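You operate a simulated robot arm through the tools that you are given. There is no shell and no other tool. Be economical: measure what you need, move in short steps, check, and stop when the job is done.

You are at the controls of a simulated robot arm. One attempt, no reset.

JOB
Stop the drip at the blue pipe valve and bring the pressure back.
Fine: shut the inlet, open the red wheel, bleed to zero, swing the gland lever to TIGHT, reopen the inlet to green, in that order.

Only the result counts: the job must be done as asked and must still hold three seconds after the hand-in. Knocking over, shifting, dropping, spilling or breaking anything else fails it.

ROBOT AND FRAMES
A 7-joint arm with a two-finger parallel gripper, fixed in place. Base frame: the origin is at the foot of the arm, x ahead of it, y to its left, z up; the work surface is at about z = 0. Lengths are in mm, angles in degrees, forces in N, time in s.
With the tool pointing down near the work surface it reaches from about 240 to 620 mm from the base axis. Its first joint turns from -66.0 to 66.0 degrees. Payload 2.6 kg.
The tool frame sits at the grasp point between the pads (the TCP): z along the fingers, y along the line on which they close. The tips reach 30 mm beyond it. The gripper opens to 94 mm. The fingers are 28 mm wide and 10 mm thick; the gripper's body (50 by 96 mm) begins 55 mm behind the TCP.
Orientation is that of the tool frame in the base frame, as a unit quaternion [w, x, y, z]. With the fingers straight down and closing along the base's y, the tool's x points along the base's -x, its y along +y and its z along -z.

CONTROLS
- The arm moves only by the tool jog_arm. Its arguments are lists of equal length, an entry for each row: "xyz": the shift along the tool's x, y, z in units of 20 mm (1.0 is 20 mm), a list of three; "dr": the turn, a rotation vector about the tool's x, y, z in units of 5 degrees (1.0 is 5 degrees), a list of three; "gripper": the opening, from 0 (shut) to 1 (fully open). In form: {"xyz": [[dx, dy, dz], ...], "dr": [[ax, ay, az], ...], "gripper": [gripper, ...]}. A call has 1 to 10 rows; each row shifts and turns the commanded pose from where the row before left it, along the tool's axes as they then stand. A call with a number of a shift or a turn outside -1 to 1 is refused whole. Rows are played at 5 a second. More than 50 mm and 8.6 degrees between two rows, or a gripper value outside its range, and nothing of the call is played. Where a pose cannot be reached the arm comes as near as it can. A force on the tool above 70 N (or 10 N above the force at the start of the call, whichever is more), or a blocked arm, ends the call early, and 0.2 s more pass. The fingers move at their own pace (about 72 mm/s each) and stop on an object; they squeeze with about 29 N. The grip force told is the motor's: it shows also when the fingers shut on nothing. Time passes only in rows, and 0.2 s behind the last, so rows that do not move let the fingers close. The reply holds the time, the measured pose of the TCP, the force on the tool along the base axes, the opening and the grip force, in the units named above and with some noise, with the torque about the TCP (base axes, N m) and any sound that the robot's microphone picked up.
- Cameras (640 x 400 px; columns grow to the right, rows downward): "scene" is fixed at [33.8, 454.8, 534.7]; the picture's right is [-0.63, -0.78, 0.00], its down [-0.65, 0.52, -0.56] and it looks along [0.43, -0.35, -0.83] (base axes); focal length 214 px, centre (320, 200). "wrist" rides on the gripper at [76, 14, -102] in the tool frame; the picture's right is [-0.18, 0.98, 0.00], its down [-0.75, -0.14, -0.64] and it looks along [-0.63, -0.12, 0.77] (tool axes); focal length 243 px, centre (320, 200). There is no depth. A picture from a camera that has moved, and an enlarged one, comes with that camera's place and axes in the base frame and with its lens.
- get_image(camera): a new picture of that camera. The clock stands still meanwhile.
- zoom(camera, box): a new picture of the part [left, top, right, bottom] of that camera's present view, enlarged. The clock stands still meanwhile.
- close_job(): hands the job in; it is judged then, once.

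Work in short steps. Places have to be worked out from the pictures, the camera data and where the tool is seen: move nearer, look again, correct. Check each grasp and each placing, and mend what went wrong. You have 120 turns and 84 pictures in all, those below and enlarged ones among them. Open the gripper and draw the arm clear of the work before you hand the job in, unless the task says otherwise; then end with one line.

The tools are called as a command line: name --argument value ..., lists and objects as JSON in quotes. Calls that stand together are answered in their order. jog_arm: Moves the arm, as the interface text tells. Its arguments: {"type":"object","properties":{"xyz":{"type":"array"},"dr":{"type":"array"},"gripper":{"type":"array"}},"required":["xyz","dr","gripper"]} The other tools are called the same way: get_image (camera) takes a picture; zoom (camera, box) takes an enlarged picture of a part of a camera's view; close_job () hands the job in.

At the start:

```text
time: 0.0
tool_pos: [354.7, 68.1, 364.0]
tcp_rot: [-0.001, 0.001, 1.0, 0.0]
force: [0.5, -0.2, -0.3]
wrist_torque: [0.01, -0.01, -0.01]
opening: 93.8
gripper_force: 0.0
```

scene: 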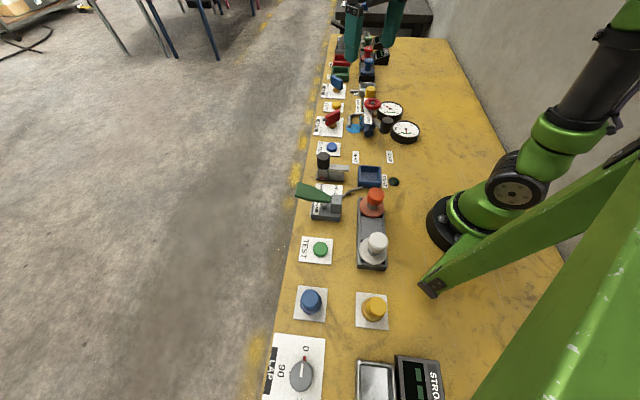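
wrist: 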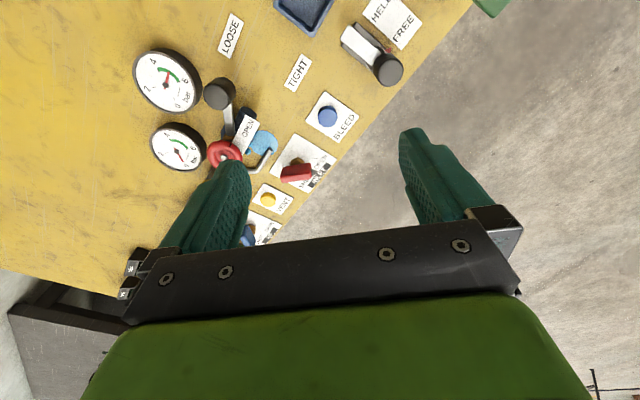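

The valve group lies ahead of the wrist, with gauges, a lever, a red wheel and some panel plates. I'll zoom both views to identify the parts.

zoom --camera "wrist" --box '[120, 0, 440, 250]'

zoom --camera "scene" --box '[290, 30, 450, 200]'

```text
1.60 times, centred on (280, 125) of wrist
camera zoom: at [278.0, 83.9, 467.4], right [0.18, 0.98, 0.0], down [0.75, -0.14, 0.64], along [0.63, -0.12, -0.77], focal length 388 px, centre (384, 320)
```

zoom: 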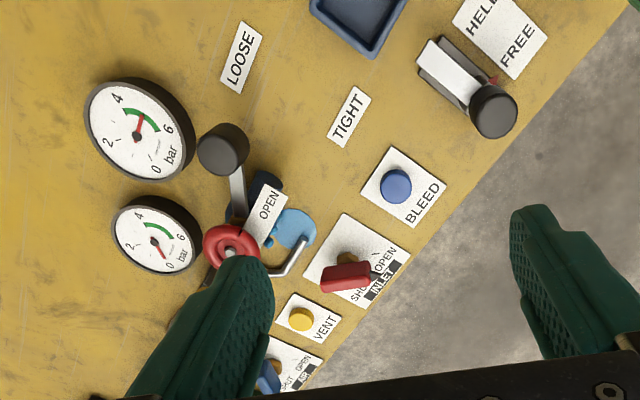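

```text
2.35 times, centred on (370, 115) of scene
camera zoom: at [33.8, 454.8, 534.7], right [-0.63, -0.78, 0.0], down [-0.65, 0.52, -0.56], along [0.43, -0.35, -0.83], focal length 505 px, centre (202, 400)
```

zoom: 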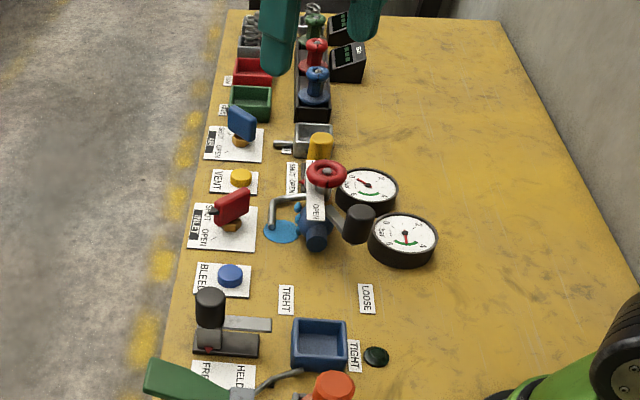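

From these views I estimate: wheel ≈ (455,-120,100), inlet ≈ (550,-5), BLEED ≈ (446,64), gland knob ≈ (353,-74,110). I'll shift toward -y and slightly back for a clear look that the fingers don't block.

jog_arm --xyz '[[0.5, -1, 0], [0.5, -1, 0], [0.5, -1, 0], [0.5, -1, 0]]' --dr '[[0, 0, 0], [0, 0, 0], [0, 0, 0], [0, 0, 0]]' --gripper '[1, 1, 1, 1]'

get_image --camera "wrist"

zoom --camera "wrist" --box '[200, 0, 460, 163]'

```text
time: 1.0
tool_pos: [315.2, -12.5, 365.8]
tcp_rot: [0.0, -0.001, 1.0, 0.0]
force: [0.0, 0.3, 0.4]
wrist_torque: [-0.01, -0.01, 0.0]
opening: 94.2
gripper_force: 0.1
```

```text
79 pictures are left
camera wrist: at [237.6, 2.1, 467.3], right [0.18, 0.98, 0.0], down [0.75, -0.14, 0.64], along [0.63, -0.12, -0.77], focal length 243 px, centre (320, 200)
```

wrist: 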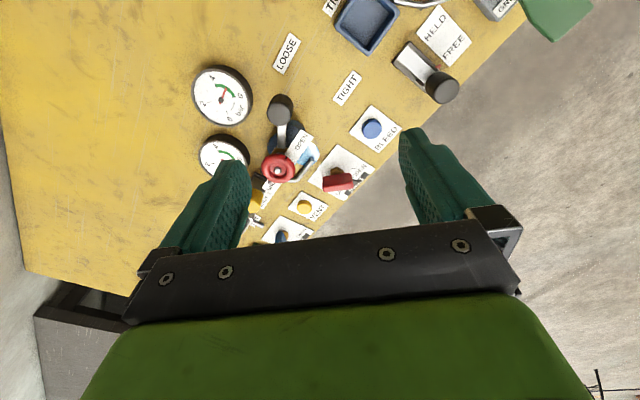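

```text
2.45 times, centred on (330, 82) of wrist
camera zoom: at [237.6, 2.1, 467.3], right [0.18, 0.98, 0.0], down [0.75, -0.14, 0.64], along [0.63, -0.12, -0.77], focal length 595 px, centre (296, 491)
```

zoom: 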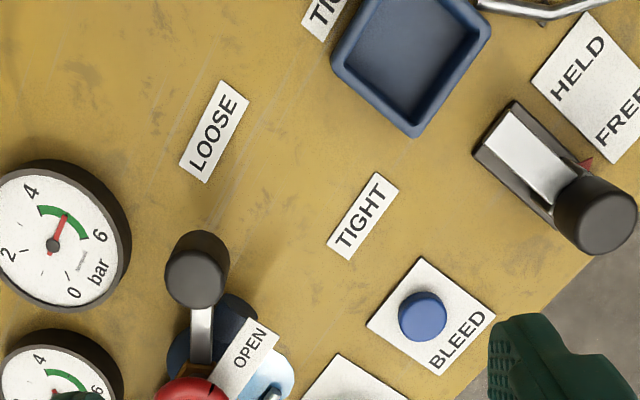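

The view is good. Refined: knob top ≈ (360,-84,95), wheel ≈ (446,-111,110), BLEED button ≈ (444,63). I'll zoom in on the inlet, wheel and spare panels.

zoom --camera "wrist" --box '[240, 110, 400, 250]'

zoom --camera "scene" --box '[310, 60, 430, 165]'

```text
2.86 times, centred on (320, 180) of wrist
camera zoom: at [237.6, 2.1, 467.3], right [0.18, 0.98, 0.0], down [0.75, -0.14, 0.64], along [0.63, -0.12, -0.77], focal length 693 px, centre (320, 257)
```

zoom: 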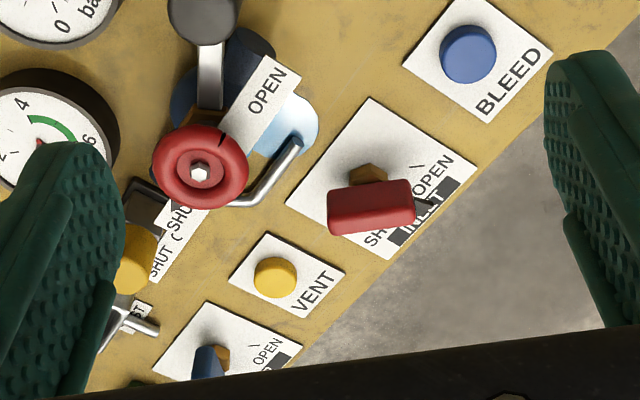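

```text
3.81 times, centred on (370, 112) of scene
camera zoom: at [33.8, 454.8, 534.7], right [-0.63, -0.78, 0.0], down [-0.65, 0.52, -0.56], along [0.43, -0.35, -0.83], focal length 817 px, centre (130, 533)
```

zoom: 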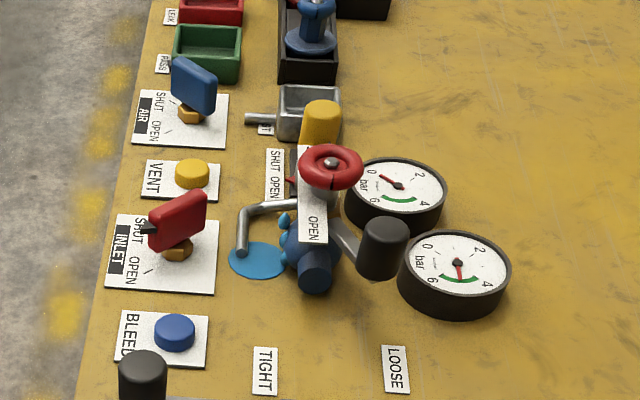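

The inlet tab stands upright at about (540,-18), z≈50. Its pointer sits toward OPEN, roughly 80° from base x, and SHUT is clockwise from above toward about 23°. I'll turn the gripper 80° counter-clockwise so the fingers straddle the tab.

jog_arm --xyz '[[0, 0, 0], [0, 0, 0], [0, 0, 0], [0, 0, 0], [0, 0, 0], [0, 0, 0], [0, 0, 0], [0, 0, 0], [0, 0, 0], [0, 0, 0]]' --dr '[[0, 0, -1], [0, 0, -1], [0, 0, -1], [0, 0, -1], [0, 0, -1], [0, 0, -1], [0, 0, -1], [0, 0, -1], [0, 0, -1], [0, 0, -1]]' --gripper '[1, 1, 1, 1, 1, 1, 1, 1, 1, 1]'

jog_arm --xyz '[[0, 0, 0], [0, 0, 0], [0, 0, 0], [0, 0, 0], [0, 0, 0], [0, 0, 0]]' --dr '[[0, 0, -1], [0, 0, -1], [0, 0, -1], [0, 0, -1], [0, 0, -1], [0, 0, -1]]' --gripper '[1, 1, 1, 1, 1, 1]'

```text
time: 3.2
tool_pos: [315.4, -10.3, 366.6]
tcp_rot: [0.0, -0.425, 0.905, 0.001]
force: [0.4, 0.2, -0.1]
wrist_torque: [0.03, -0.01, -0.03]
opening: 93.9
gripper_force: 0.1
```

```text
time: 4.6
tool_pos: [314.0, -11.8, 365.2]
tcp_rot: [0.0, -0.644, 0.765, 0.001]
force: [-0.7, -0.7, -0.6]
wrist_torque: [0.04, 0.03, 0.01]
opening: 94.4
gripper_force: 0.1
```

The turn is done. Now I'll travel to above the inlet tab and come down to z≈225.

jog_arm --xyz '[[-0.17, -1, 0.7], [-0.17, -1, 0.7], [-0.17, -1, 0.7], [-0.17, -1, 0.7], [-0.17, -1, 0.7], [-0.17, -1, 0.7], [-0.17, -1, 0.7], [-0.17, -1, 0.7], [-0.17, -1, 0.7], [-0.17, -1, 0.7]]' --dr '[[0, 0, 0], [0, 0, 0], [0, 0, 0], [0, 0, 0], [0, 0, 0], [0, 0, 0], [0, 0, 0], [0, 0, 0], [0, 0, 0], [0, 0, 0]]' --gripper '[1, 1, 1, 1, 1, 1, 1, 1, 1, 1]'

get_image --camera "wrist"

zoom --camera "scene" --box '[290, 40, 450, 165]'

```text
time: 6.8
tool_pos: [517.9, -14.2, 225.1]
tcp_rot: [0.0, -0.644, 0.765, -0.001]
force: [0.4, 0.1, -1.1]
wrist_torque: [-0.01, -0.01, -0.03]
opening: 93.9
gripper_force: 0.0
```

```text
75 pictures are left
camera wrist: at [489.9, -85.8, 327.1], right [-0.94, 0.35, 0.0], down [0.27, 0.72, 0.64], along [0.23, 0.6, -0.77], focal length 243 px, centre (320, 200)
```

wrist: 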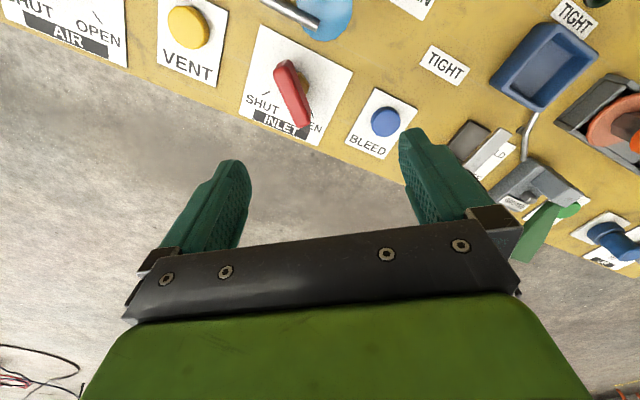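

```text
3.20 times, centred on (370, 102) of scene
camera zoom: at [33.8, 454.8, 534.7], right [-0.63, -0.78, 0.0], down [-0.65, 0.52, -0.56], along [0.43, -0.35, -0.83], focal length 686 px, centre (160, 512)
```

zoom: 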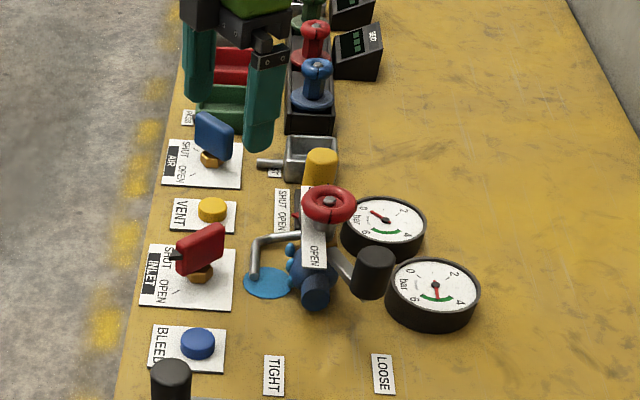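

SHUT and OPEN are now readable the right way round. I'll zoom in for exact geometry of the tab, stem and ticks.

zoom --camera "wrist" --box '[230, 20, 360, 160]'

```text
2.86 times, centred on (295, 90) of wrist
camera zoom: at [489.9, -85.8, 327.1], right [-0.94, 0.35, 0.0], down [0.27, 0.72, 0.64], along [0.23, 0.6, -0.77], focal length 693 px, centre (391, 514)
```

zoom: 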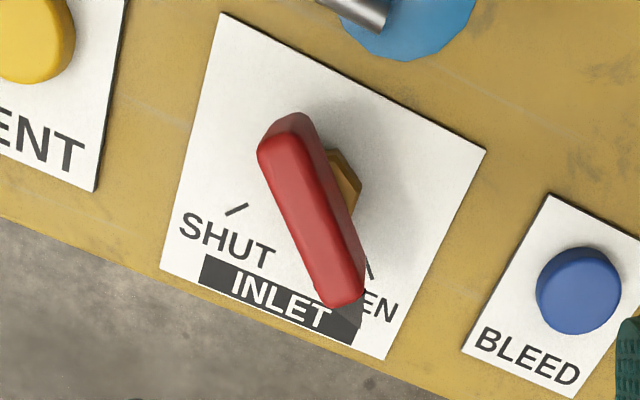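

The tab's top centre is at ≈(545,-22,60), pointing at ≈88°, with OPEN at ≈90° and SHUT at ≈0°, so this is a quarter turn. I'll turn 10° more, centre over the tab, and descend part way.

jog_arm --xyz '[[0, 0, 0], [0, 0, 0], [0.2, -0.65, 0], [0.15, -0.7, 0], [0, 0, 1], [0, 0, 1], [0, 0, 1], [0, 0, 1], [0, 0, 1]]' --dr '[[0, 0, -1], [0, 0, -1], [0, 0, 0], [0, 0, 0], [0, 0, 0], [0, 0, 0], [0, 0, 0], [0, 0, 0], [0, 0, 0]]' --gripper '[1, 1, 1, 1, 1, 1, 1, 1, 1]'

get_image --camera "wrist"

```text
time: 8.8
tool_pos: [542.2, -20.8, 125.8]
tcp_rot: [0.0, -0.707, 0.708, 0.0]
force: [0.4, -0.3, -0.5]
wrist_torque: [0.01, 0.03, 0.01]
opening: 94.2
gripper_force: 0.1
```

```text
72 pictures are left
camera wrist: at [528.7, -95.9, 227.8], right [-0.98, 0.18, 0.0], down [0.14, 0.75, 0.64], along [0.12, 0.63, -0.77], focal length 243 px, centre (320, 200)
```

wrist: 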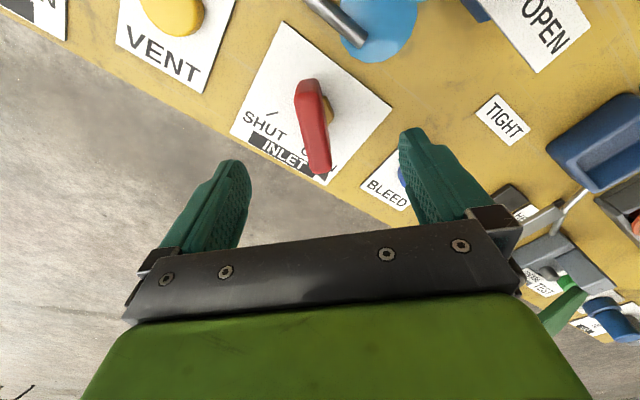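

Tab centre ≈(547,-22), so I'll nudge x by +4, lower to z≈54 and close on the tab.

jog_arm --xyz '[[0.05, -0.2, 0.6], [0, 0, 1], [0, 0, 1], [0, 0, 1], [0, 0, 0], [0, 0, 0], [0, 0, 0], [0, 0, 0]]' --dr '[[0, 0, 0], [0, 0, 0], [0, 0, 0], [0, 0, 0], [0, 0, 0], [0, 0, 0], [0, 0, 0], [0, 0, 0]]' --gripper '[1, 1, 1, 1, 0, 0, 0, 0]'

get_image --camera "wrist"

```text
time: 10.6
tool_pos: [548.9, -19.2, 54.1]
tcp_rot: [-0.001, 0.707, -0.707, 0.001]
force: [20.4, -0.5, -9.2]
wrist_torque: [0.27, 0.16, -0.08]
opening: 23.4
gripper_force: 44.5
```

```text
71 pictures are left
camera wrist: at [533.1, -94.6, 155.4], right [-0.98, 0.18, 0.0], down [0.14, 0.75, 0.64], along [0.12, 0.63, -0.77], focal length 243 px, centre (320, 200)
```

wrist: 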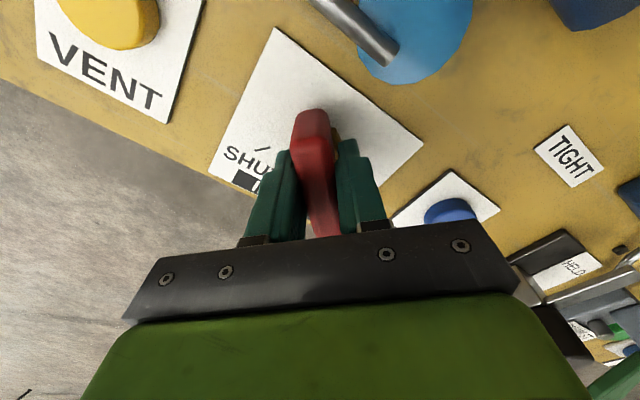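

The tab is gripped with 23 mm opening. It pulls the tool toward +x, so I'll shift +4 mm to relieve that and start turning clockwise toward SHUT.

jog_arm --xyz '[[0, -0.2, 0], [0, 0, 0], [0, 0, 0], [0, 0, 0], [0, 0, 0], [0, 0, 0], [0, 0, 0]]' --dr '[[0, 0, 0], [0, 0, 1], [0, 0, 1], [0, 0, 1], [0, 0, 1], [0, 0, 1], [0, 0, 1]]' --gripper '[0, 0, 0, 0, 0, 0, 0]'

get_image --camera "wrist"

```text
time: 11.4
tool_pos: [547.5, -18.9, 53.3]
tcp_rot: [-0.006, -0.644, 0.765, 0.008]
force: [-7.4, -0.6, 4.4]
wrist_torque: [0.02, -0.51, 0.02]
opening: 23.2
gripper_force: 44.7
stopped in row 4: the force on the tool passed its limit at 73 N (the readings are from after the stop); the commanded pose is now the measured one
```

```text
70 pictures are left
camera wrist: at [522.3, -91.5, 155.5], right [-0.94, 0.35, 0.02], down [0.28, 0.72, 0.64], along [0.21, 0.6, -0.77], focal length 243 px, centre (320, 200)
```

wrist: 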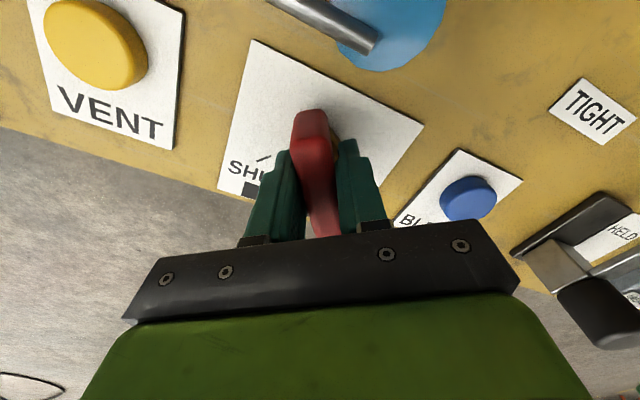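

The tab turned about 10° before the force limit tripped, possibly from too fast a turn or a small axis offset. I'll continue with half steps and watch the force.

jog_arm --xyz '[[0, 0, 0], [0, 0, 0], [0, 0, 0]]' --dr '[[0, 0, 0.4], [0, 0, 0.4], [0, 0, 0.4]]' --gripper '[0, 0, 0]'

```text
time: 12.2
tool_pos: [547.8, -18.5, 53.7]
tcp_rot: [-0.007, -0.602, 0.798, 0.009]
force: [-23.6, -4.7, 11.6]
wrist_torque: [1.08, -0.75, 0.04]
opening: 23.8
gripper_force: 45.8
```

The force is a modest sideways pull plus a 1.3° tilt that built up at the stop. I'll take the tilt out, shift 2 mm toward -x and keep turning.

jog_arm --xyz '[[0.03, 0.1, 0], [0, 0, 0], [0, 0, 0], [0, 0, 0]]' --dr '[[0.26, 0, 0], [0, 0, 0.5], [0, 0, 0.5], [0, 0, 0.5]]' --gripper '[0, 0, 0, 0]'

get_image --camera "wrist"

```text
time: 13.2
tool_pos: [547.2, -18.8, 51.6]
tcp_rot: [0.003, -0.551, 0.835, -0.003]
force: [16.5, -1.0, -3.4]
wrist_torque: [-0.94, 0.63, -0.02]
opening: 23.5
gripper_force: 45.2
```

```text
69 pictures are left
camera wrist: at [503.2, -82.4, 155.0], right [-0.83, 0.56, -0.01], down [0.42, 0.64, 0.64], along [0.36, 0.53, -0.77], focal length 243 px, centre (320, 200)
```

wrist: 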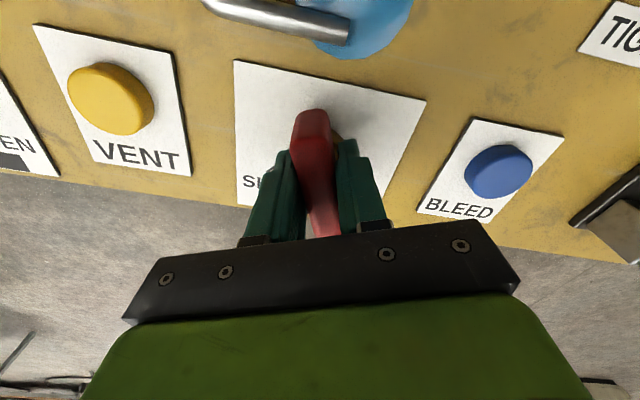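

The tab follows the gripper, about 23° so far. I'll make a small counter-correction and keep going.

jog_arm --xyz '[[-0.02, -0.04, 0], [0, 0, 0], [0, 0, 0], [0, 0, 0], [0, 0, 0], [0, 0, 0], [0, 0, 0]]' --dr '[[-0.12, 0, 0], [0, 0, 0.6], [0, 0, 0.6], [0, 0, 0.6], [0, 0, 0.6], [0, 0, 0.6], [0, 0, 0.6]]' --gripper '[0, 0, 0, 0, 0, 0, 0]'

```text
time: 14.8
tool_pos: [546.6, -19.9, 53.7]
tcp_rot: [-0.001, -0.412, 0.911, 0.001]
force: [15.1, -3.0, 0.6]
wrist_torque: [0.98, -0.8, -0.04]
opening: 23.6
gripper_force: 45.1
```

It's turned 41° with low forces. Continuing.

jog_arm --xyz '[[-0.04, -0.05, 0], [0, 0, 0], [0, 0, 0], [0, 0, 0], [0, 0, 0], [0, 0, 0], [0, 0, 0], [0, 0, 0]]' --dr '[[0, 0, 0.6], [0, 0, 0.6], [0, 0, 0.6], [0, 0, 0.6], [0, 0, 0.6], [0, 0, 0.6], [0, 0, 0.6], [0, 0, 0.6]]' --gripper '[0, 0, 0, 0, 0, 0, 0, 0]'

get_image --camera "wrist"

```text
time: 16.6
tool_pos: [547.6, -18.1, 53.2]
tcp_rot: [-0.005, -0.213, 0.977, 0.003]
force: [-26.8, 2.2, 23.0]
wrist_torque: [-0.58, 0.63, 0.01]
opening: 23.2
gripper_force: 44.8
```

```text
68 pictures are left
camera wrist: at [472.5, -36.6, 155.6], right [-0.24, 0.97, 0.01], down [0.75, 0.18, 0.63], along [0.61, 0.16, -0.77], focal length 243 px, centre (320, 200)
```

wrist: 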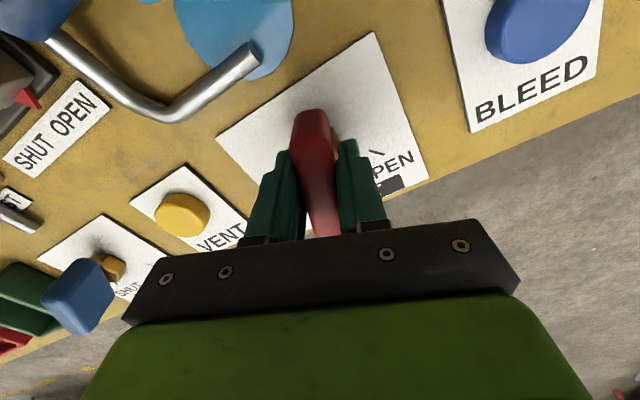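

65° done. Correcting 1.5 mm toward -x, then turning the remaining ~25°.

jog_arm --xyz '[[0.07, 0.03, 0], [0, 0, 0], [0, 0, 0], [0, 0, 0], [0, 0, 0], [0, 0, 0], [0, 0, 0], [0, 0, 0]]' --dr '[[0, 0, 0.6], [0, 0, 0.6], [0, 0, 0.6], [0, 0, 0.6], [0, 0, 0.6], [0, 0, 0.6], [0, 0, 0.6], [0, 0, 0.6]]' --gripper '[0, 0, 0, 0, 0, 0, 0, 0]'

get_image --camera "wrist"

zoom --camera "scene" --box '[290, 40, 450, 165]'

```text
time: 18.4
tool_pos: [545.2, -17.3, 52.9]
tcp_rot: [-0.004, -0.008, 1.0, 0.002]
force: [17.8, 7.4, -22.1]
wrist_torque: [-0.17, -0.96, 0.04]
opening: 23.4
gripper_force: 45.0
```

```text
67 pictures are left
camera wrist: at [470.7, -4.1, 155.4], right [0.17, 0.99, 0.0], down [0.76, -0.13, 0.64], along [0.63, -0.11, -0.77], focal length 243 px, centre (320, 200)
```

wrist: 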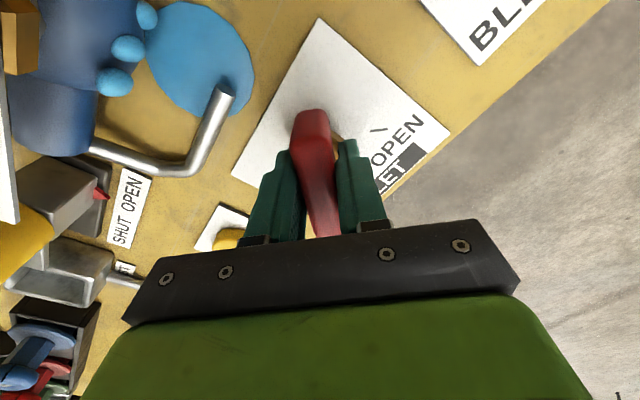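

```text
3.20 times, centred on (370, 102) of scene
camera zoom: at [33.9, 454.8, 534.7], right [-0.63, -0.78, 0.0], down [-0.65, 0.52, -0.56], along [0.43, -0.35, -0.83], focal length 686 px, centre (160, 512)
```

zoom: 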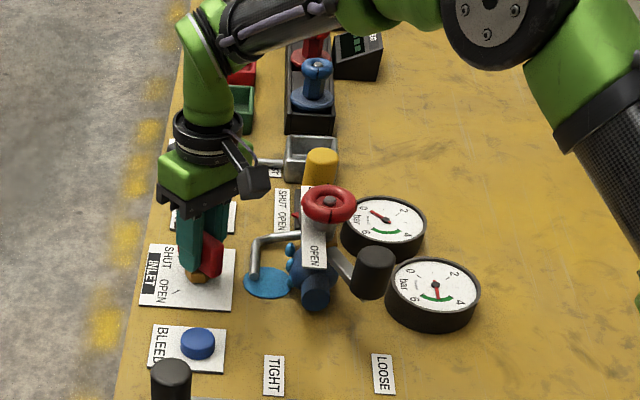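

Turned 89°, and the tab should be at SHUT. I'll press a few degrees further to feel for a stop.

jog_arm --xyz '[[-0.05, 0, 0], [0, 0, 0]]' --dr '[[0, 0, 0.4], [0, 0, 0.4]]' --gripper '[0, 0, 0]'

```text
refused: the lists must be of equal length
```

Fixing the list length and repeating.

jog_arm --xyz '[[-0.05, 0, 0], [0, 0, 0], [0, 0, 0]]' --dr '[[0, 0, 0.4], [0, 0, 0.4], [0, 0, 0]]' --gripper '[0, 0, 0]'

```text
time: 19.2
tool_pos: [545.9, -17.4, 52.7]
tcp_rot: [-0.006, 0.029, 1.0, 0.002]
force: [-11.7, 9.3, -6.6]
wrist_torque: [-0.15, 0.0, 1.37]
opening: 24.1
gripper_force: 45.0
```

A stop shows as 1.4 Nm about z, so the inlet is shut. I'll release and rise.

jog_arm --xyz '[[0, 0, 0], [0, 0, 0], [0, 0, 0], [0, 0, -1], [0, 0, -1], [0, 0, -1], [0, 0, -1], [0, 0, -1], [0, 0, -1], [0, 0, -1]]' --dr '[[0, 0, 0], [0, 0, 0], [0, 0, 0], [0, 0, 0], [0, 0, 0], [0, 0, 0], [0, 0, 0], [0, 0, 0], [0, 0, 0], [0, 0, 0]]' --gripper '[0.6, 0.6, 0.6, 0.6, 0.6, 0.6, 0.6, 0.6, 0.6, 0.6]'

get_image --camera "wrist"

zoom --camera "scene" --box '[310, 70, 430, 165]'

```text
time: 21.4
tool_pos: [547.5, -18.7, 192.6]
tcp_rot: [-0.003, 0.029, 1.0, 0.001]
force: [-0.3, 0.1, -0.3]
wrist_torque: [-0.01, 0.02, -0.03]
opening: 56.1
gripper_force: 0.2
```

```text
65 pictures are left
camera wrist: at [472.9, 0.3, 294.6], right [0.24, 0.97, 0.0], down [0.75, -0.18, 0.64], along [0.62, -0.15, -0.77], focal length 243 px, centre (320, 200)
```

wrist: 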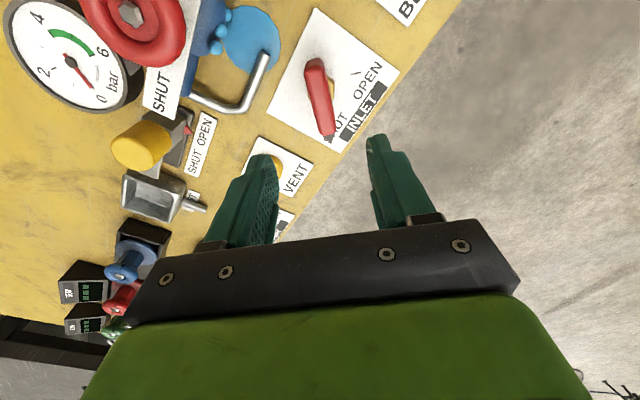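

```text
4.21 times, centred on (370, 118) of scene
camera zoom: at [33.8, 454.8, 534.7], right [-0.63, -0.78, 0.0], down [-0.65, 0.52, -0.56], along [0.43, -0.35, -0.83], focal length 903 px, centre (110, 547)
```

zoom: 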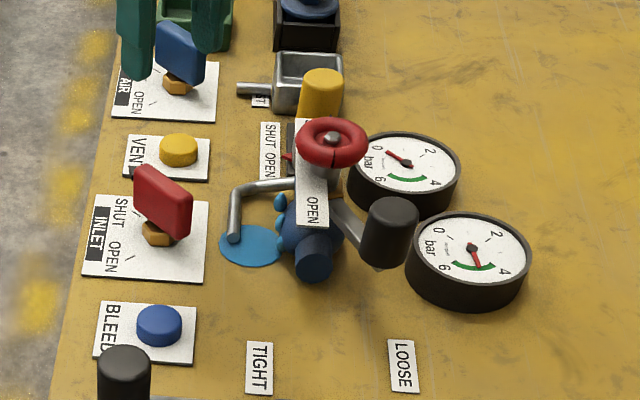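

The tab now points to SHUT. Next I'll view the red wheel from straight in front to read its OPEN direction.

jog_arm --xyz '[[0.7, 0, -0.9], [1, -0.3, -0.85], [1, -0.4, 0], [1, -0.4, 0], [1, -0.4, 0], [1, -0.4, 0], [1, -0.4, 0], [1, -0.4, 0], [1, -0.4, 0], [1, -0.3, 0]]' --dr '[[0, 0, -0.66], [0, 0, 0], [0, 0, 0], [0, 0, 0], [0, 0, 0], [0, 0, 0], [0, 0, 0], [0, 0, 0], [0, 0, 0], [0, 0, 0]]' --gripper '[1, 1, 1, 1, 1, 1, 1, 1, 1, 1]'

get_image --camera "wrist"

zoom --camera "wrist" --box '[220, 80, 420, 240]'

```text
time: 23.6
tool_pos: [355.3, -85.4, 227.9]
tcp_rot: [-0.002, -0.001, 1.0, 0.0]
force: [0.2, 0.1, 0.4]
wrist_torque: [-0.03, 0.0, -0.01]
opening: 93.9
gripper_force: 0.1
```

```text
63 pictures are left
camera wrist: at [278.9, -71.3, 331.9], right [0.18, 0.98, 0.0], down [0.76, -0.14, 0.64], along [0.63, -0.12, -0.77], focal length 243 px, centre (320, 200)
```

wrist: 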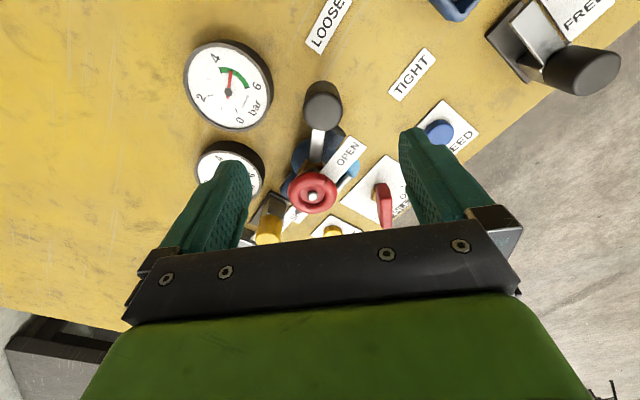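

```text
2.50 times, centred on (320, 160) of wrist
camera zoom: at [278.9, -71.3, 331.9], right [0.18, 0.98, 0.0], down [0.76, -0.14, 0.64], along [0.63, -0.12, -0.77], focal length 606 px, centre (320, 300)
```

zoom: 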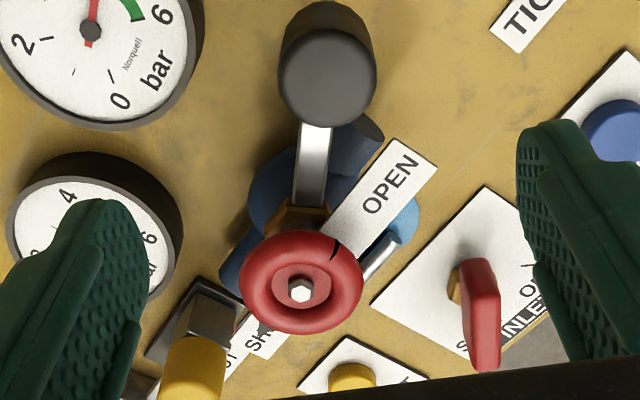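

The mark on the wheel already seems to point at the OPEN side. I'll compare the gauges and look closely at the wheel before touching it.

zoom --camera "wrist" --box '[265, 120, 375, 220]'

zoom --camera "scene" --box '[355, 80, 435, 150]'

```text
4.00 times, centred on (320, 170) of wrist
camera zoom: at [278.9, -71.3, 331.9], right [0.18, 0.98, 0.0], down [0.76, -0.14, 0.64], along [0.63, -0.12, -0.77], focal length 970 px, centre (320, 320)
```

zoom: 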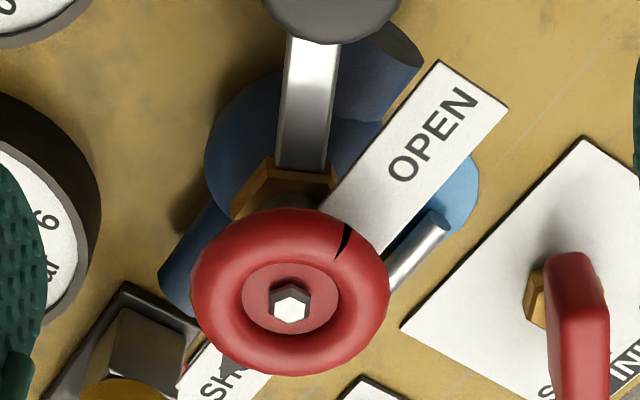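

```text
5.71 times, centred on (395, 115) of scene
camera zoom: at [33.8, 454.8, 534.7], right [-0.63, -0.78, 0.0], down [-0.65, 0.52, -0.56], along [0.43, -0.35, -0.83], focal length 1226 px, centre (-109, 686)
```

zoom: 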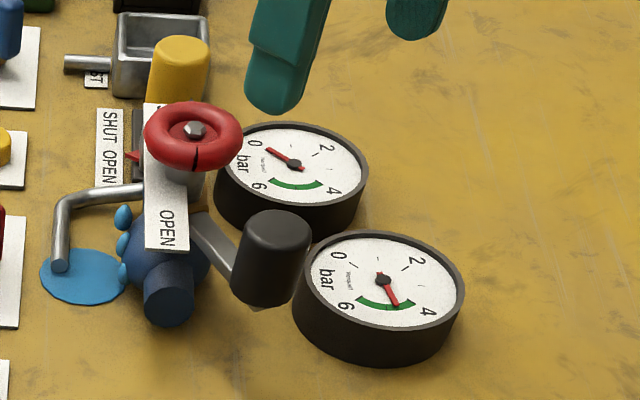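

There's a dark shape under the wheel near SHUT that could be its pointer. Zooming in tighter.

zoom --camera "wrist" --box '[285, 165, 350, 215]'

```text
8.00 times, centred on (318, 190) of wrist
camera zoom: at [278.9, -71.3, 331.9], right [0.18, 0.98, 0.0], down [0.76, -0.14, 0.64], along [0.63, -0.12, -0.77], focal length 1941 px, centre (340, 280)
```

zoom: 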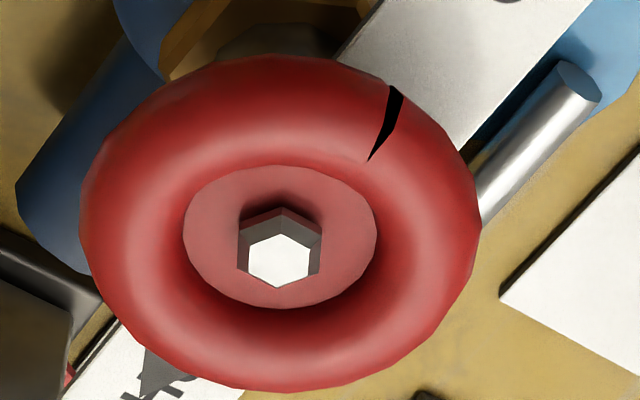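

The dark shape is ambiguous (pointer or shadow). I'll move over the wheel for a steeper view of its SHUT end.

jog_arm --xyz '[[-1, 0.2, 0], [-1, 0.2, 0], [-1, 0.2, 0], [-1, 0.2, 0], [-1, 0.2, 0], [-1, 0.2, 0]]' --dr '[[0, 0, 0], [0, 0, 0], [0, 0, 0], [0, 0, 0], [0, 0, 0], [0, 0, 0]]' --gripper '[1, 1, 1, 1, 1, 1]'

zoom --camera "wrist" --box '[150, 20, 350, 160]'

```text
time: 25.0
tool_pos: [472.9, -63.4, 229.2]
tcp_rot: [-0.003, -0.002, 1.0, 0.001]
force: [0.6, -0.3, 1.0]
wrist_torque: [-0.03, -0.02, 0.03]
opening: 94.0
gripper_force: 0.0
```

```text
2.86 times, centred on (250, 90) of wrist
camera zoom: at [397.7, -48.5, 331.7], right [0.18, 0.98, 0.0], down [0.76, -0.14, 0.64], along [0.63, -0.12, -0.77], focal length 693 px, centre (520, 514)
```

zoom: 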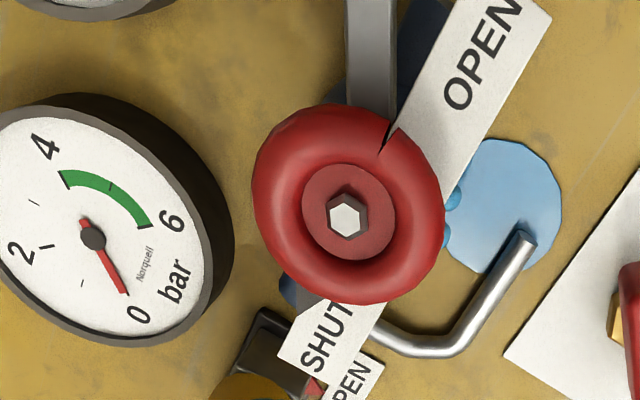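

No pointer shows at SHUT; that was a shadow. The wheel's mark points at ≈136° and OPEN is at ≈141°, so the wheel looks open already. I'll check by feel: centre at (451,-112), wheel top z≈114, with the fingers turned to 40° so there's room to turn counter-clockwise.

jog_arm --xyz '[[0, 0, 0], [0, 0, 0], [0, 0, 0], [0, 0, 0], [0, 0, 0], [0, 0, 0], [0, 0, 0], [0, 0, 0], [0, 0, 0], [0, 0, 0]]' --dr '[[0, 0, 1], [0, 0, 1], [0, 0, 1], [0, 0, 1], [0, 0, 1], [0, 0, 1], [0, 0, 1], [0, 0, 1], [0, 0, 1], [0, 0, 1]]' --gripper '[1, 1, 1, 1, 1, 1, 1, 1, 1, 1]'

jog_arm --xyz '[[-0.4, -0.8, 0], [-0.4, -0.8, 0.95], [-0.37, -0.82, 1], [0, 0, 1], [0, 0, 1]]' --dr '[[0, 0, 0], [0, 0, 0], [0, 0, 0], [0, 0, 0], [0, 0, 0]]' --gripper '[1, 1, 1, 1, 1]'

get_image --camera "wrist"

```text
time: 27.2
tool_pos: [475.0, -62.1, 229.1]
tcp_rot: [-0.003, 0.424, 0.906, 0.0]
force: [0.2, 0.0, -0.2]
wrist_torque: [0.02, 0.01, -0.01]
opening: 93.9
gripper_force: 0.1
```

```text
time: 28.4
tool_pos: [451.6, -112.7, 147.9]
tcp_rot: [-0.003, 0.421, 0.907, 0.0]
force: [-0.2, 0.1, 0.2]
wrist_torque: [0.02, 0.0, 0.01]
opening: 94.2
gripper_force: 0.0
```

```text
57 pictures are left
camera wrist: at [413.4, -44.3, 250.6], right [0.87, 0.49, 0.0], down [0.38, -0.67, 0.64], along [0.31, -0.56, -0.77], focal length 243 px, centre (320, 200)
```

wrist: 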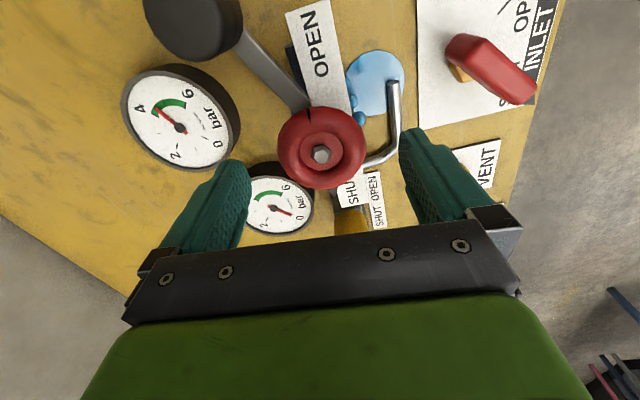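

Centring is good. I'll lower 28 mm and close on the wheel rim.

jog_arm --xyz '[[0, 0, 0.7], [0, 0, 0.7], [0, 0, 0], [0, 0, 0], [0, 0, 0], [0, 0, 0]]' --dr '[[0, 0, 0], [0, 0, 0], [0, 0, 0], [0, 0, 0], [0, 0, 0], [0, 0, 0]]' --gripper '[1, 1, 0, 0, 0, 0]'

get_image --camera "wrist"

```text
time: 29.8
tool_pos: [451.7, -113.2, 122.3]
tcp_rot: [-0.003, 0.423, 0.906, -0.002]
force: [-8.6, -6.4, 0.3]
wrist_torque: [0.13, -0.25, -0.03]
opening: 59.6
gripper_force: 45.0
```

```text
56 pictures are left
camera wrist: at [414.2, -44.0, 223.6], right [0.87, 0.49, -0.01], down [0.38, -0.67, 0.64], along [0.31, -0.56, -0.77], focal length 243 px, centre (320, 200)
```

wrist: 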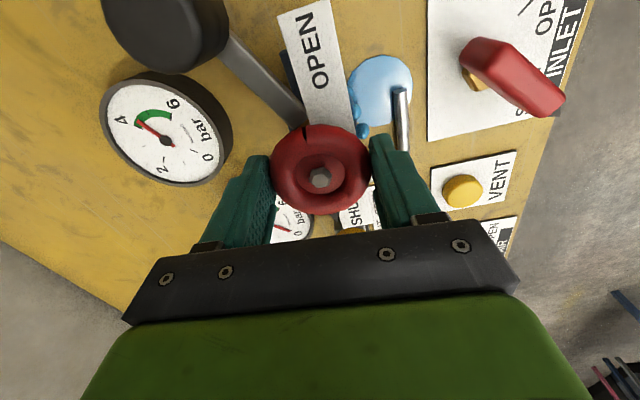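

The wheel is gripped firmly, 60 mm across. I'll turn a little counter-clockwise and watch the torque.

jog_arm --xyz '[[0, 0, 0], [0, 0, 0], [0, 0, 0]]' --dr '[[0, 0, -0.5], [0, 0, -0.5], [0, 0, 0]]' --gripper '[0, 0, 0]'

```text
time: 30.6
tool_pos: [451.1, -112.3, 121.5]
tcp_rot: [-0.003, 0.382, 0.924, -0.001]
force: [-3.2, -8.4, -9.5]
wrist_torque: [-1.0, -0.6, -0.02]
opening: 59.3
gripper_force: 45.6
```

No resistance after 5°. I'll turn further in small steps.

jog_arm --xyz '[[0, 0, 0], [0, 0, 0], [0, 0, 0], [0, 0, 0]]' --dr '[[0, 0, -0.5], [0, 0, -0.5], [0, 0, -0.5], [0, 0, -0.5]]' --gripper '[0, 0, 0, 0]'

zoom --camera "wrist" --box '[240, 80, 400, 220]'

```text
time: 31.6
tool_pos: [451.7, -112.4, 120.6]
tcp_rot: [-0.005, 0.3, 0.954, -0.001]
force: [-5.3, -16.3, -11.4]
wrist_torque: [0.15, 0.46, -0.03]
opening: 59.1
gripper_force: 44.9
```

```text
2.86 times, centred on (320, 150) of wrist
camera zoom: at [397.9, -56.4, 223.8], right [0.71, 0.7, -0.01], down [0.54, -0.55, 0.64], along [0.44, -0.46, -0.77], focal length 693 px, centre (320, 343)
```

zoom: 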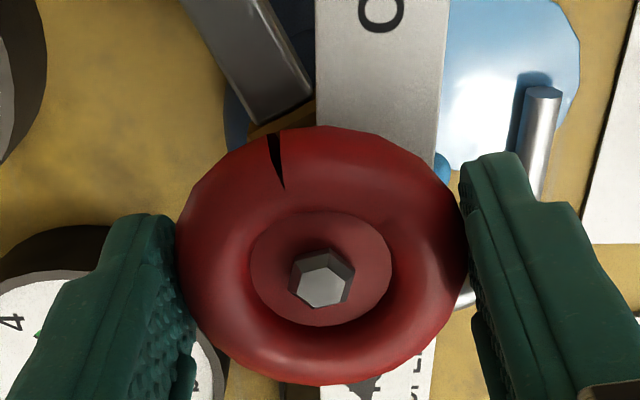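

The wheel turns freely counter-clockwise with no stop yet, so it may be multi-turn. The strip is at z≈79, which clears the fingertips at 91. I'll keep turning counter-clockwise.

jog_arm --xyz '[[0, 0, 0], [0, 0, 0], [0, 0, 0], [0, 0, 0], [0, 0, 0], [0, 0, 0], [0, 0, 0], [0, 0, 0]]' --dr '[[0, 0, -0.8], [0, 0, -0.8], [0, 0, -0.8], [0, 0, -0.8], [0, 0, -0.8], [0, 0, -0.8], [0, 0, -0.8], [0, 0, -0.8]]' --gripper '[0, 0, 0, 0, 0, 0, 0, 0]'

get_image --camera "wrist"

```text
time: 33.4
tool_pos: [450.6, -112.1, 121.9]
tcp_rot: [-0.002, 0.024, 1.0, -0.001]
force: [1.1, -15.9, -16.5]
wrist_torque: [-0.34, 0.91, -0.05]
opening: 59.4
gripper_force: 45.3
```

```text
54 pictures are left
camera wrist: at [376.1, -94.2, 223.8], right [0.23, 0.97, 0.0], down [0.75, -0.18, 0.64], along [0.62, -0.15, -0.77], focal length 243 px, centre (320, 200)
```

wrist: 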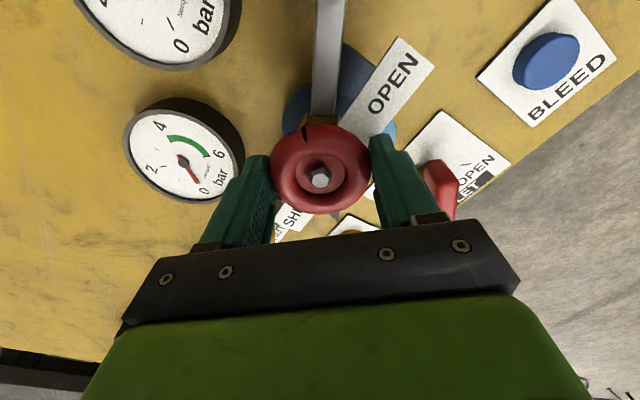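

47° turned and still free. Continuing.

jog_arm --xyz '[[0, -0.05, 0], [0, 0, 0], [0, 0, 0], [0, 0, 0], [0, 0, 0], [0, 0, 0], [0, 0, 0], [0, 0, 0], [0, 0, 0], [0, 0, 0]]' --dr '[[0, 0, -0.8], [0, 0, -0.8], [0, 0, -0.8], [0, 0, -0.8], [0, 0, -0.8], [0, 0, -0.8], [0, 0, -0.8], [0, 0, -0.8], [0, 0, -0.8], [0, 0, -0.8]]' --gripper '[0, 0, 0, 0, 0, 0, 0, 0, 0, 0]'

get_image --camera "wrist"

```text
time: 35.6
tool_pos: [451.4, -113.4, 121.0]
tcp_rot: [-0.002, -0.319, 0.948, 0.0]
force: [14.6, -17.1, -5.1]
wrist_torque: [-0.53, 1.1, -0.04]
opening: 59.2
gripper_force: 45.1
```

```text
53 pictures are left
camera wrist: at [382.3, -147.7, 223.8], right [-0.45, 0.89, 0.0], down [0.69, 0.34, 0.64], along [0.57, 0.29, -0.77], focal length 243 px, centre (320, 200)
```

wrist: 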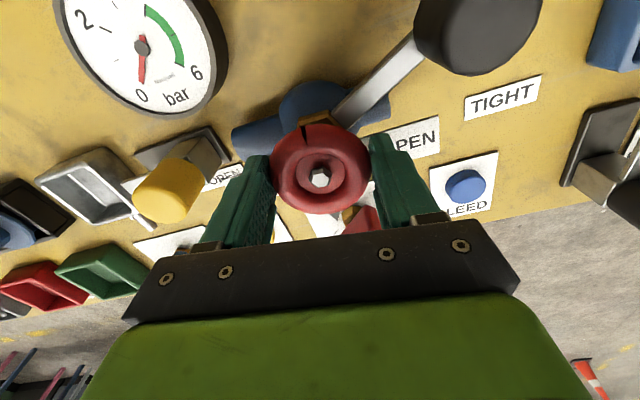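

87° turned, still free. Another 40°.

jog_arm --xyz '[[0, 0, 0], [0, 0, 0], [0, 0, 0], [0, 0, 0], [0, 0, 0], [0, 0, 0], [0, 0, 0], [0, 0, 0], [0, 0, 0], [0, 0, 0]]' --dr '[[0, 0, -0.8], [0, 0, -0.8], [0, 0, -0.8], [0, 0, -0.8], [0, 0, -0.8], [0, 0, -0.8], [0, 0, -0.8], [0, 0, -0.8], [0, 0, -0.8], [0, 0, -0.8]]' --gripper '[0, 0, 0, 0, 0, 0, 0, 0, 0, 0]'

zoom --camera "scene" --box '[310, 70, 430, 165]'

```text
time: 37.8
tool_pos: [452.7, -113.3, 121.4]
tcp_rot: [-0.004, -0.622, 0.783, 0.001]
force: [4.7, -19.8, 9.2]
wrist_torque: [-0.03, 0.1, -0.01]
opening: 59.3
gripper_force: 45.2
```

```text
4.21 times, centred on (370, 118) of scene
camera zoom: at [33.8, 454.8, 534.7], right [-0.63, -0.78, 0.0], down [-0.65, 0.52, -0.56], along [0.43, -0.35, -0.83], focal length 903 px, centre (110, 547)
```

zoom: 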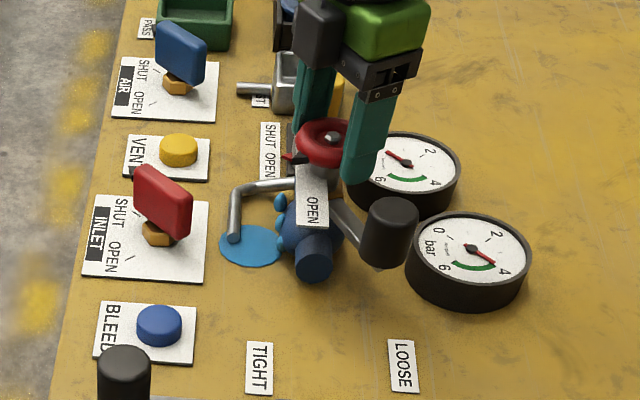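

127° turned, so the mark is at ≈263°. I'll continue toward the SHUT-label direction (321°) to find out whether the travel ends there.

jog_arm --xyz '[[0, 0.05, 0], [0, 0, 0], [0, 0, 0], [0, 0, 0], [0, 0, 0], [0, 0, 0], [0, 0, 0], [0, 0, 0]]' --dr '[[0, 0, -0.8], [0, 0, -0.8], [0, 0, -0.8], [0, 0, -0.8], [0, 0, -0.8], [0, 0, -0.8], [0, 0, -0.8], [0, 0, -0.8]]' --gripper '[0, 0, 0, 0, 0, 0, 0, 0]'

get_image --camera "wrist"

```text
time: 39.6
tool_pos: [451.9, -110.6, 121.7]
tcp_rot: [0.001, 0.816, -0.579, -0.003]
force: [18.6, 0.0, -12.3]
wrist_torque: [-1.11, -0.47, 0.05]
opening: 57.7
gripper_force: 45.4
```

```text
51 pictures are left
camera wrist: at [463.5, -186.6, 223.2], right [-0.99, -0.15, 0.0], down [-0.11, 0.76, 0.65], along [-0.1, 0.64, -0.76], focal length 243 px, centre (320, 200)
```

wrist: 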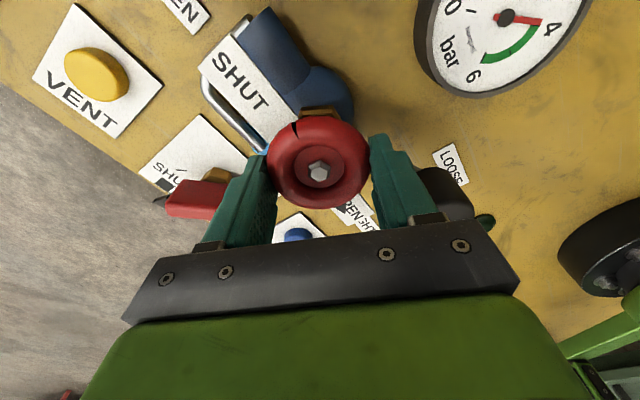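

159° turned and the mark is nearing SHUT's direction. I'll go on slowly, watching the z torque.

jog_arm --xyz '[[-0.03, -0.03, 0], [0, 0, 0], [0, 0, 0], [0, 0, 0], [0, 0, 0], [0, 0, 0]]' --dr '[[0, 0, -0.8], [0, 0, -0.8], [0, 0, -0.8], [0, 0, -0.8], [0, 0, -0.8], [0, 0, -0.8]]' --gripper '[0, 0, 0, 0, 0, 0]'

get_image --camera "wrist"

```text
time: 41.0
tool_pos: [450.5, -111.3, 122.7]
tcp_rot: [0.001, 0.917, -0.399, -0.003]
force: [7.9, 2.7, 1.0]
wrist_torque: [0.12, -0.28, -1.36]
opening: 59.4
gripper_force: 44.8
```

```text
50 pictures are left
camera wrist: at [492.3, -175.9, 223.8], right [-0.84, -0.54, 0.0], down [-0.41, 0.65, 0.65], along [-0.35, 0.54, -0.76], focal length 243 px, centre (320, 200)
```

wrist: 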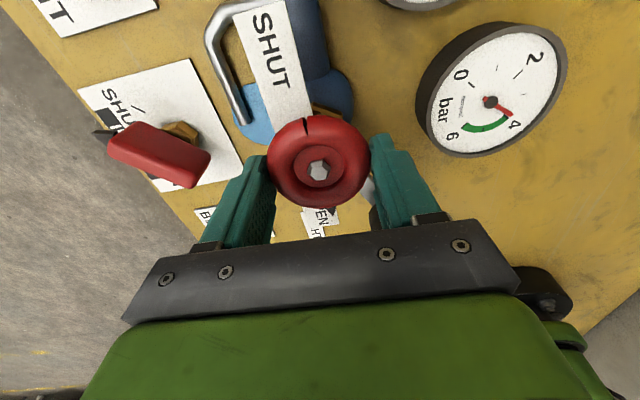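

A stop appears (-1.36 Nm) exactly as the mark reaches SHUT. So the mark is a true pointer, the wheel started at OPEN, and counter-clockwise is SHUT. I'll turn it back clockwise to its OPEN stop.

jog_arm --xyz '[[0, 0, 0], [0, 0, 0], [0, 0, 0], [0, 0, 0], [0, 0, 0], [0, 0, 0], [0, 0, 0], [0, 0, 0], [0, 0, 0], [0, 0, 0]]' --dr '[[0, 0, 0.8], [0, 0, 0.8], [0, 0, 0.8], [0, 0, 0.8], [0, 0, 0.8], [0, 0, 0.8], [0, 0, 0.8], [0, 0, 0.8], [0, 0, 0.8], [0, 0, 0.8]]' --gripper '[0, 0, 0, 0, 0, 0, 0, 0, 0, 0]'

jog_arm --xyz '[[0, 0, 0], [0, 0, 0], [0, 0, 0], [0, 0, 0], [0, 0, 0], [0, 0, 0], [0, 0, 0], [0, 0, 0], [0, 0, 0], [0, 0, 0]]' --dr '[[0, 0, 0.8], [0, 0, 0.8], [0, 0, 0.8], [0, 0, 0.8], [0, 0, 0.8], [0, 0, 0.8], [0, 0, 0.8], [0, 0, 0.8], [0, 0, 0.8], [0, 0, 0.8]]' --gripper '[0, 0, 0, 0, 0, 0, 0, 0, 0, 0]'

```text
time: 43.2
tool_pos: [452.1, -109.5, 121.6]
tcp_rot: [-0.001, 0.726, -0.687, -0.003]
force: [22.1, 10.7, 4.0]
wrist_torque: [0.74, -0.66, 0.05]
opening: 59.7
gripper_force: 45.0
```

```text
time: 45.4
tool_pos: [454.9, -111.2, 122.2]
tcp_rot: [0.002, -0.449, 0.893, 0.0]
force: [42.0, 9.8, -13.9]
wrist_torque: [0.08, -0.16, 0.1]
opening: 59.5
gripper_force: 45.1
```

Forces have risen to +42 N in x, so I'll shift 3 mm toward +x and continue clockwise.

jog_arm --xyz '[[-0.09, -0.12, 0], [0, 0, 0], [0, 0, 0], [0, 0, 0], [0, 0, 0], [0, 0, 0], [0, 0, 0], [0, 0, 0], [0, 0, 0], [0, 0, 0]]' --dr '[[0, 0, 0.8], [0, 0, 0.8], [0, 0, 0.8], [0, 0, 0.8], [0, 0, 0.8], [0, 0, 0.8], [0, 0, 0.8], [0, 0, 0.8], [0, 0, 0.8], [0, 0, 0.8]]' --gripper '[0, 0, 0, 0, 0, 0, 0, 0, 0, 0]'

get_image --camera "wrist"

```text
time: 47.6
tool_pos: [455.1, -111.4, 122.5]
tcp_rot: [-0.002, -0.112, 0.994, 0.0]
force: [16.9, -2.8, 7.8]
wrist_torque: [0.72, -0.48, 0.03]
opening: 59.4
gripper_force: 45.5
```

```text
49 pictures are left
camera wrist: at [377.6, -114.9, 224.2], right [-0.04, 1.0, 0.0], down [0.77, 0.03, 0.64], along [0.64, 0.03, -0.77], focal length 243 px, centre (320, 200)
```

wrist: 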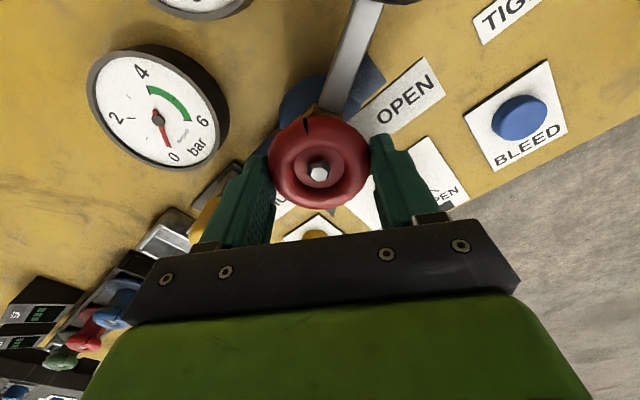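

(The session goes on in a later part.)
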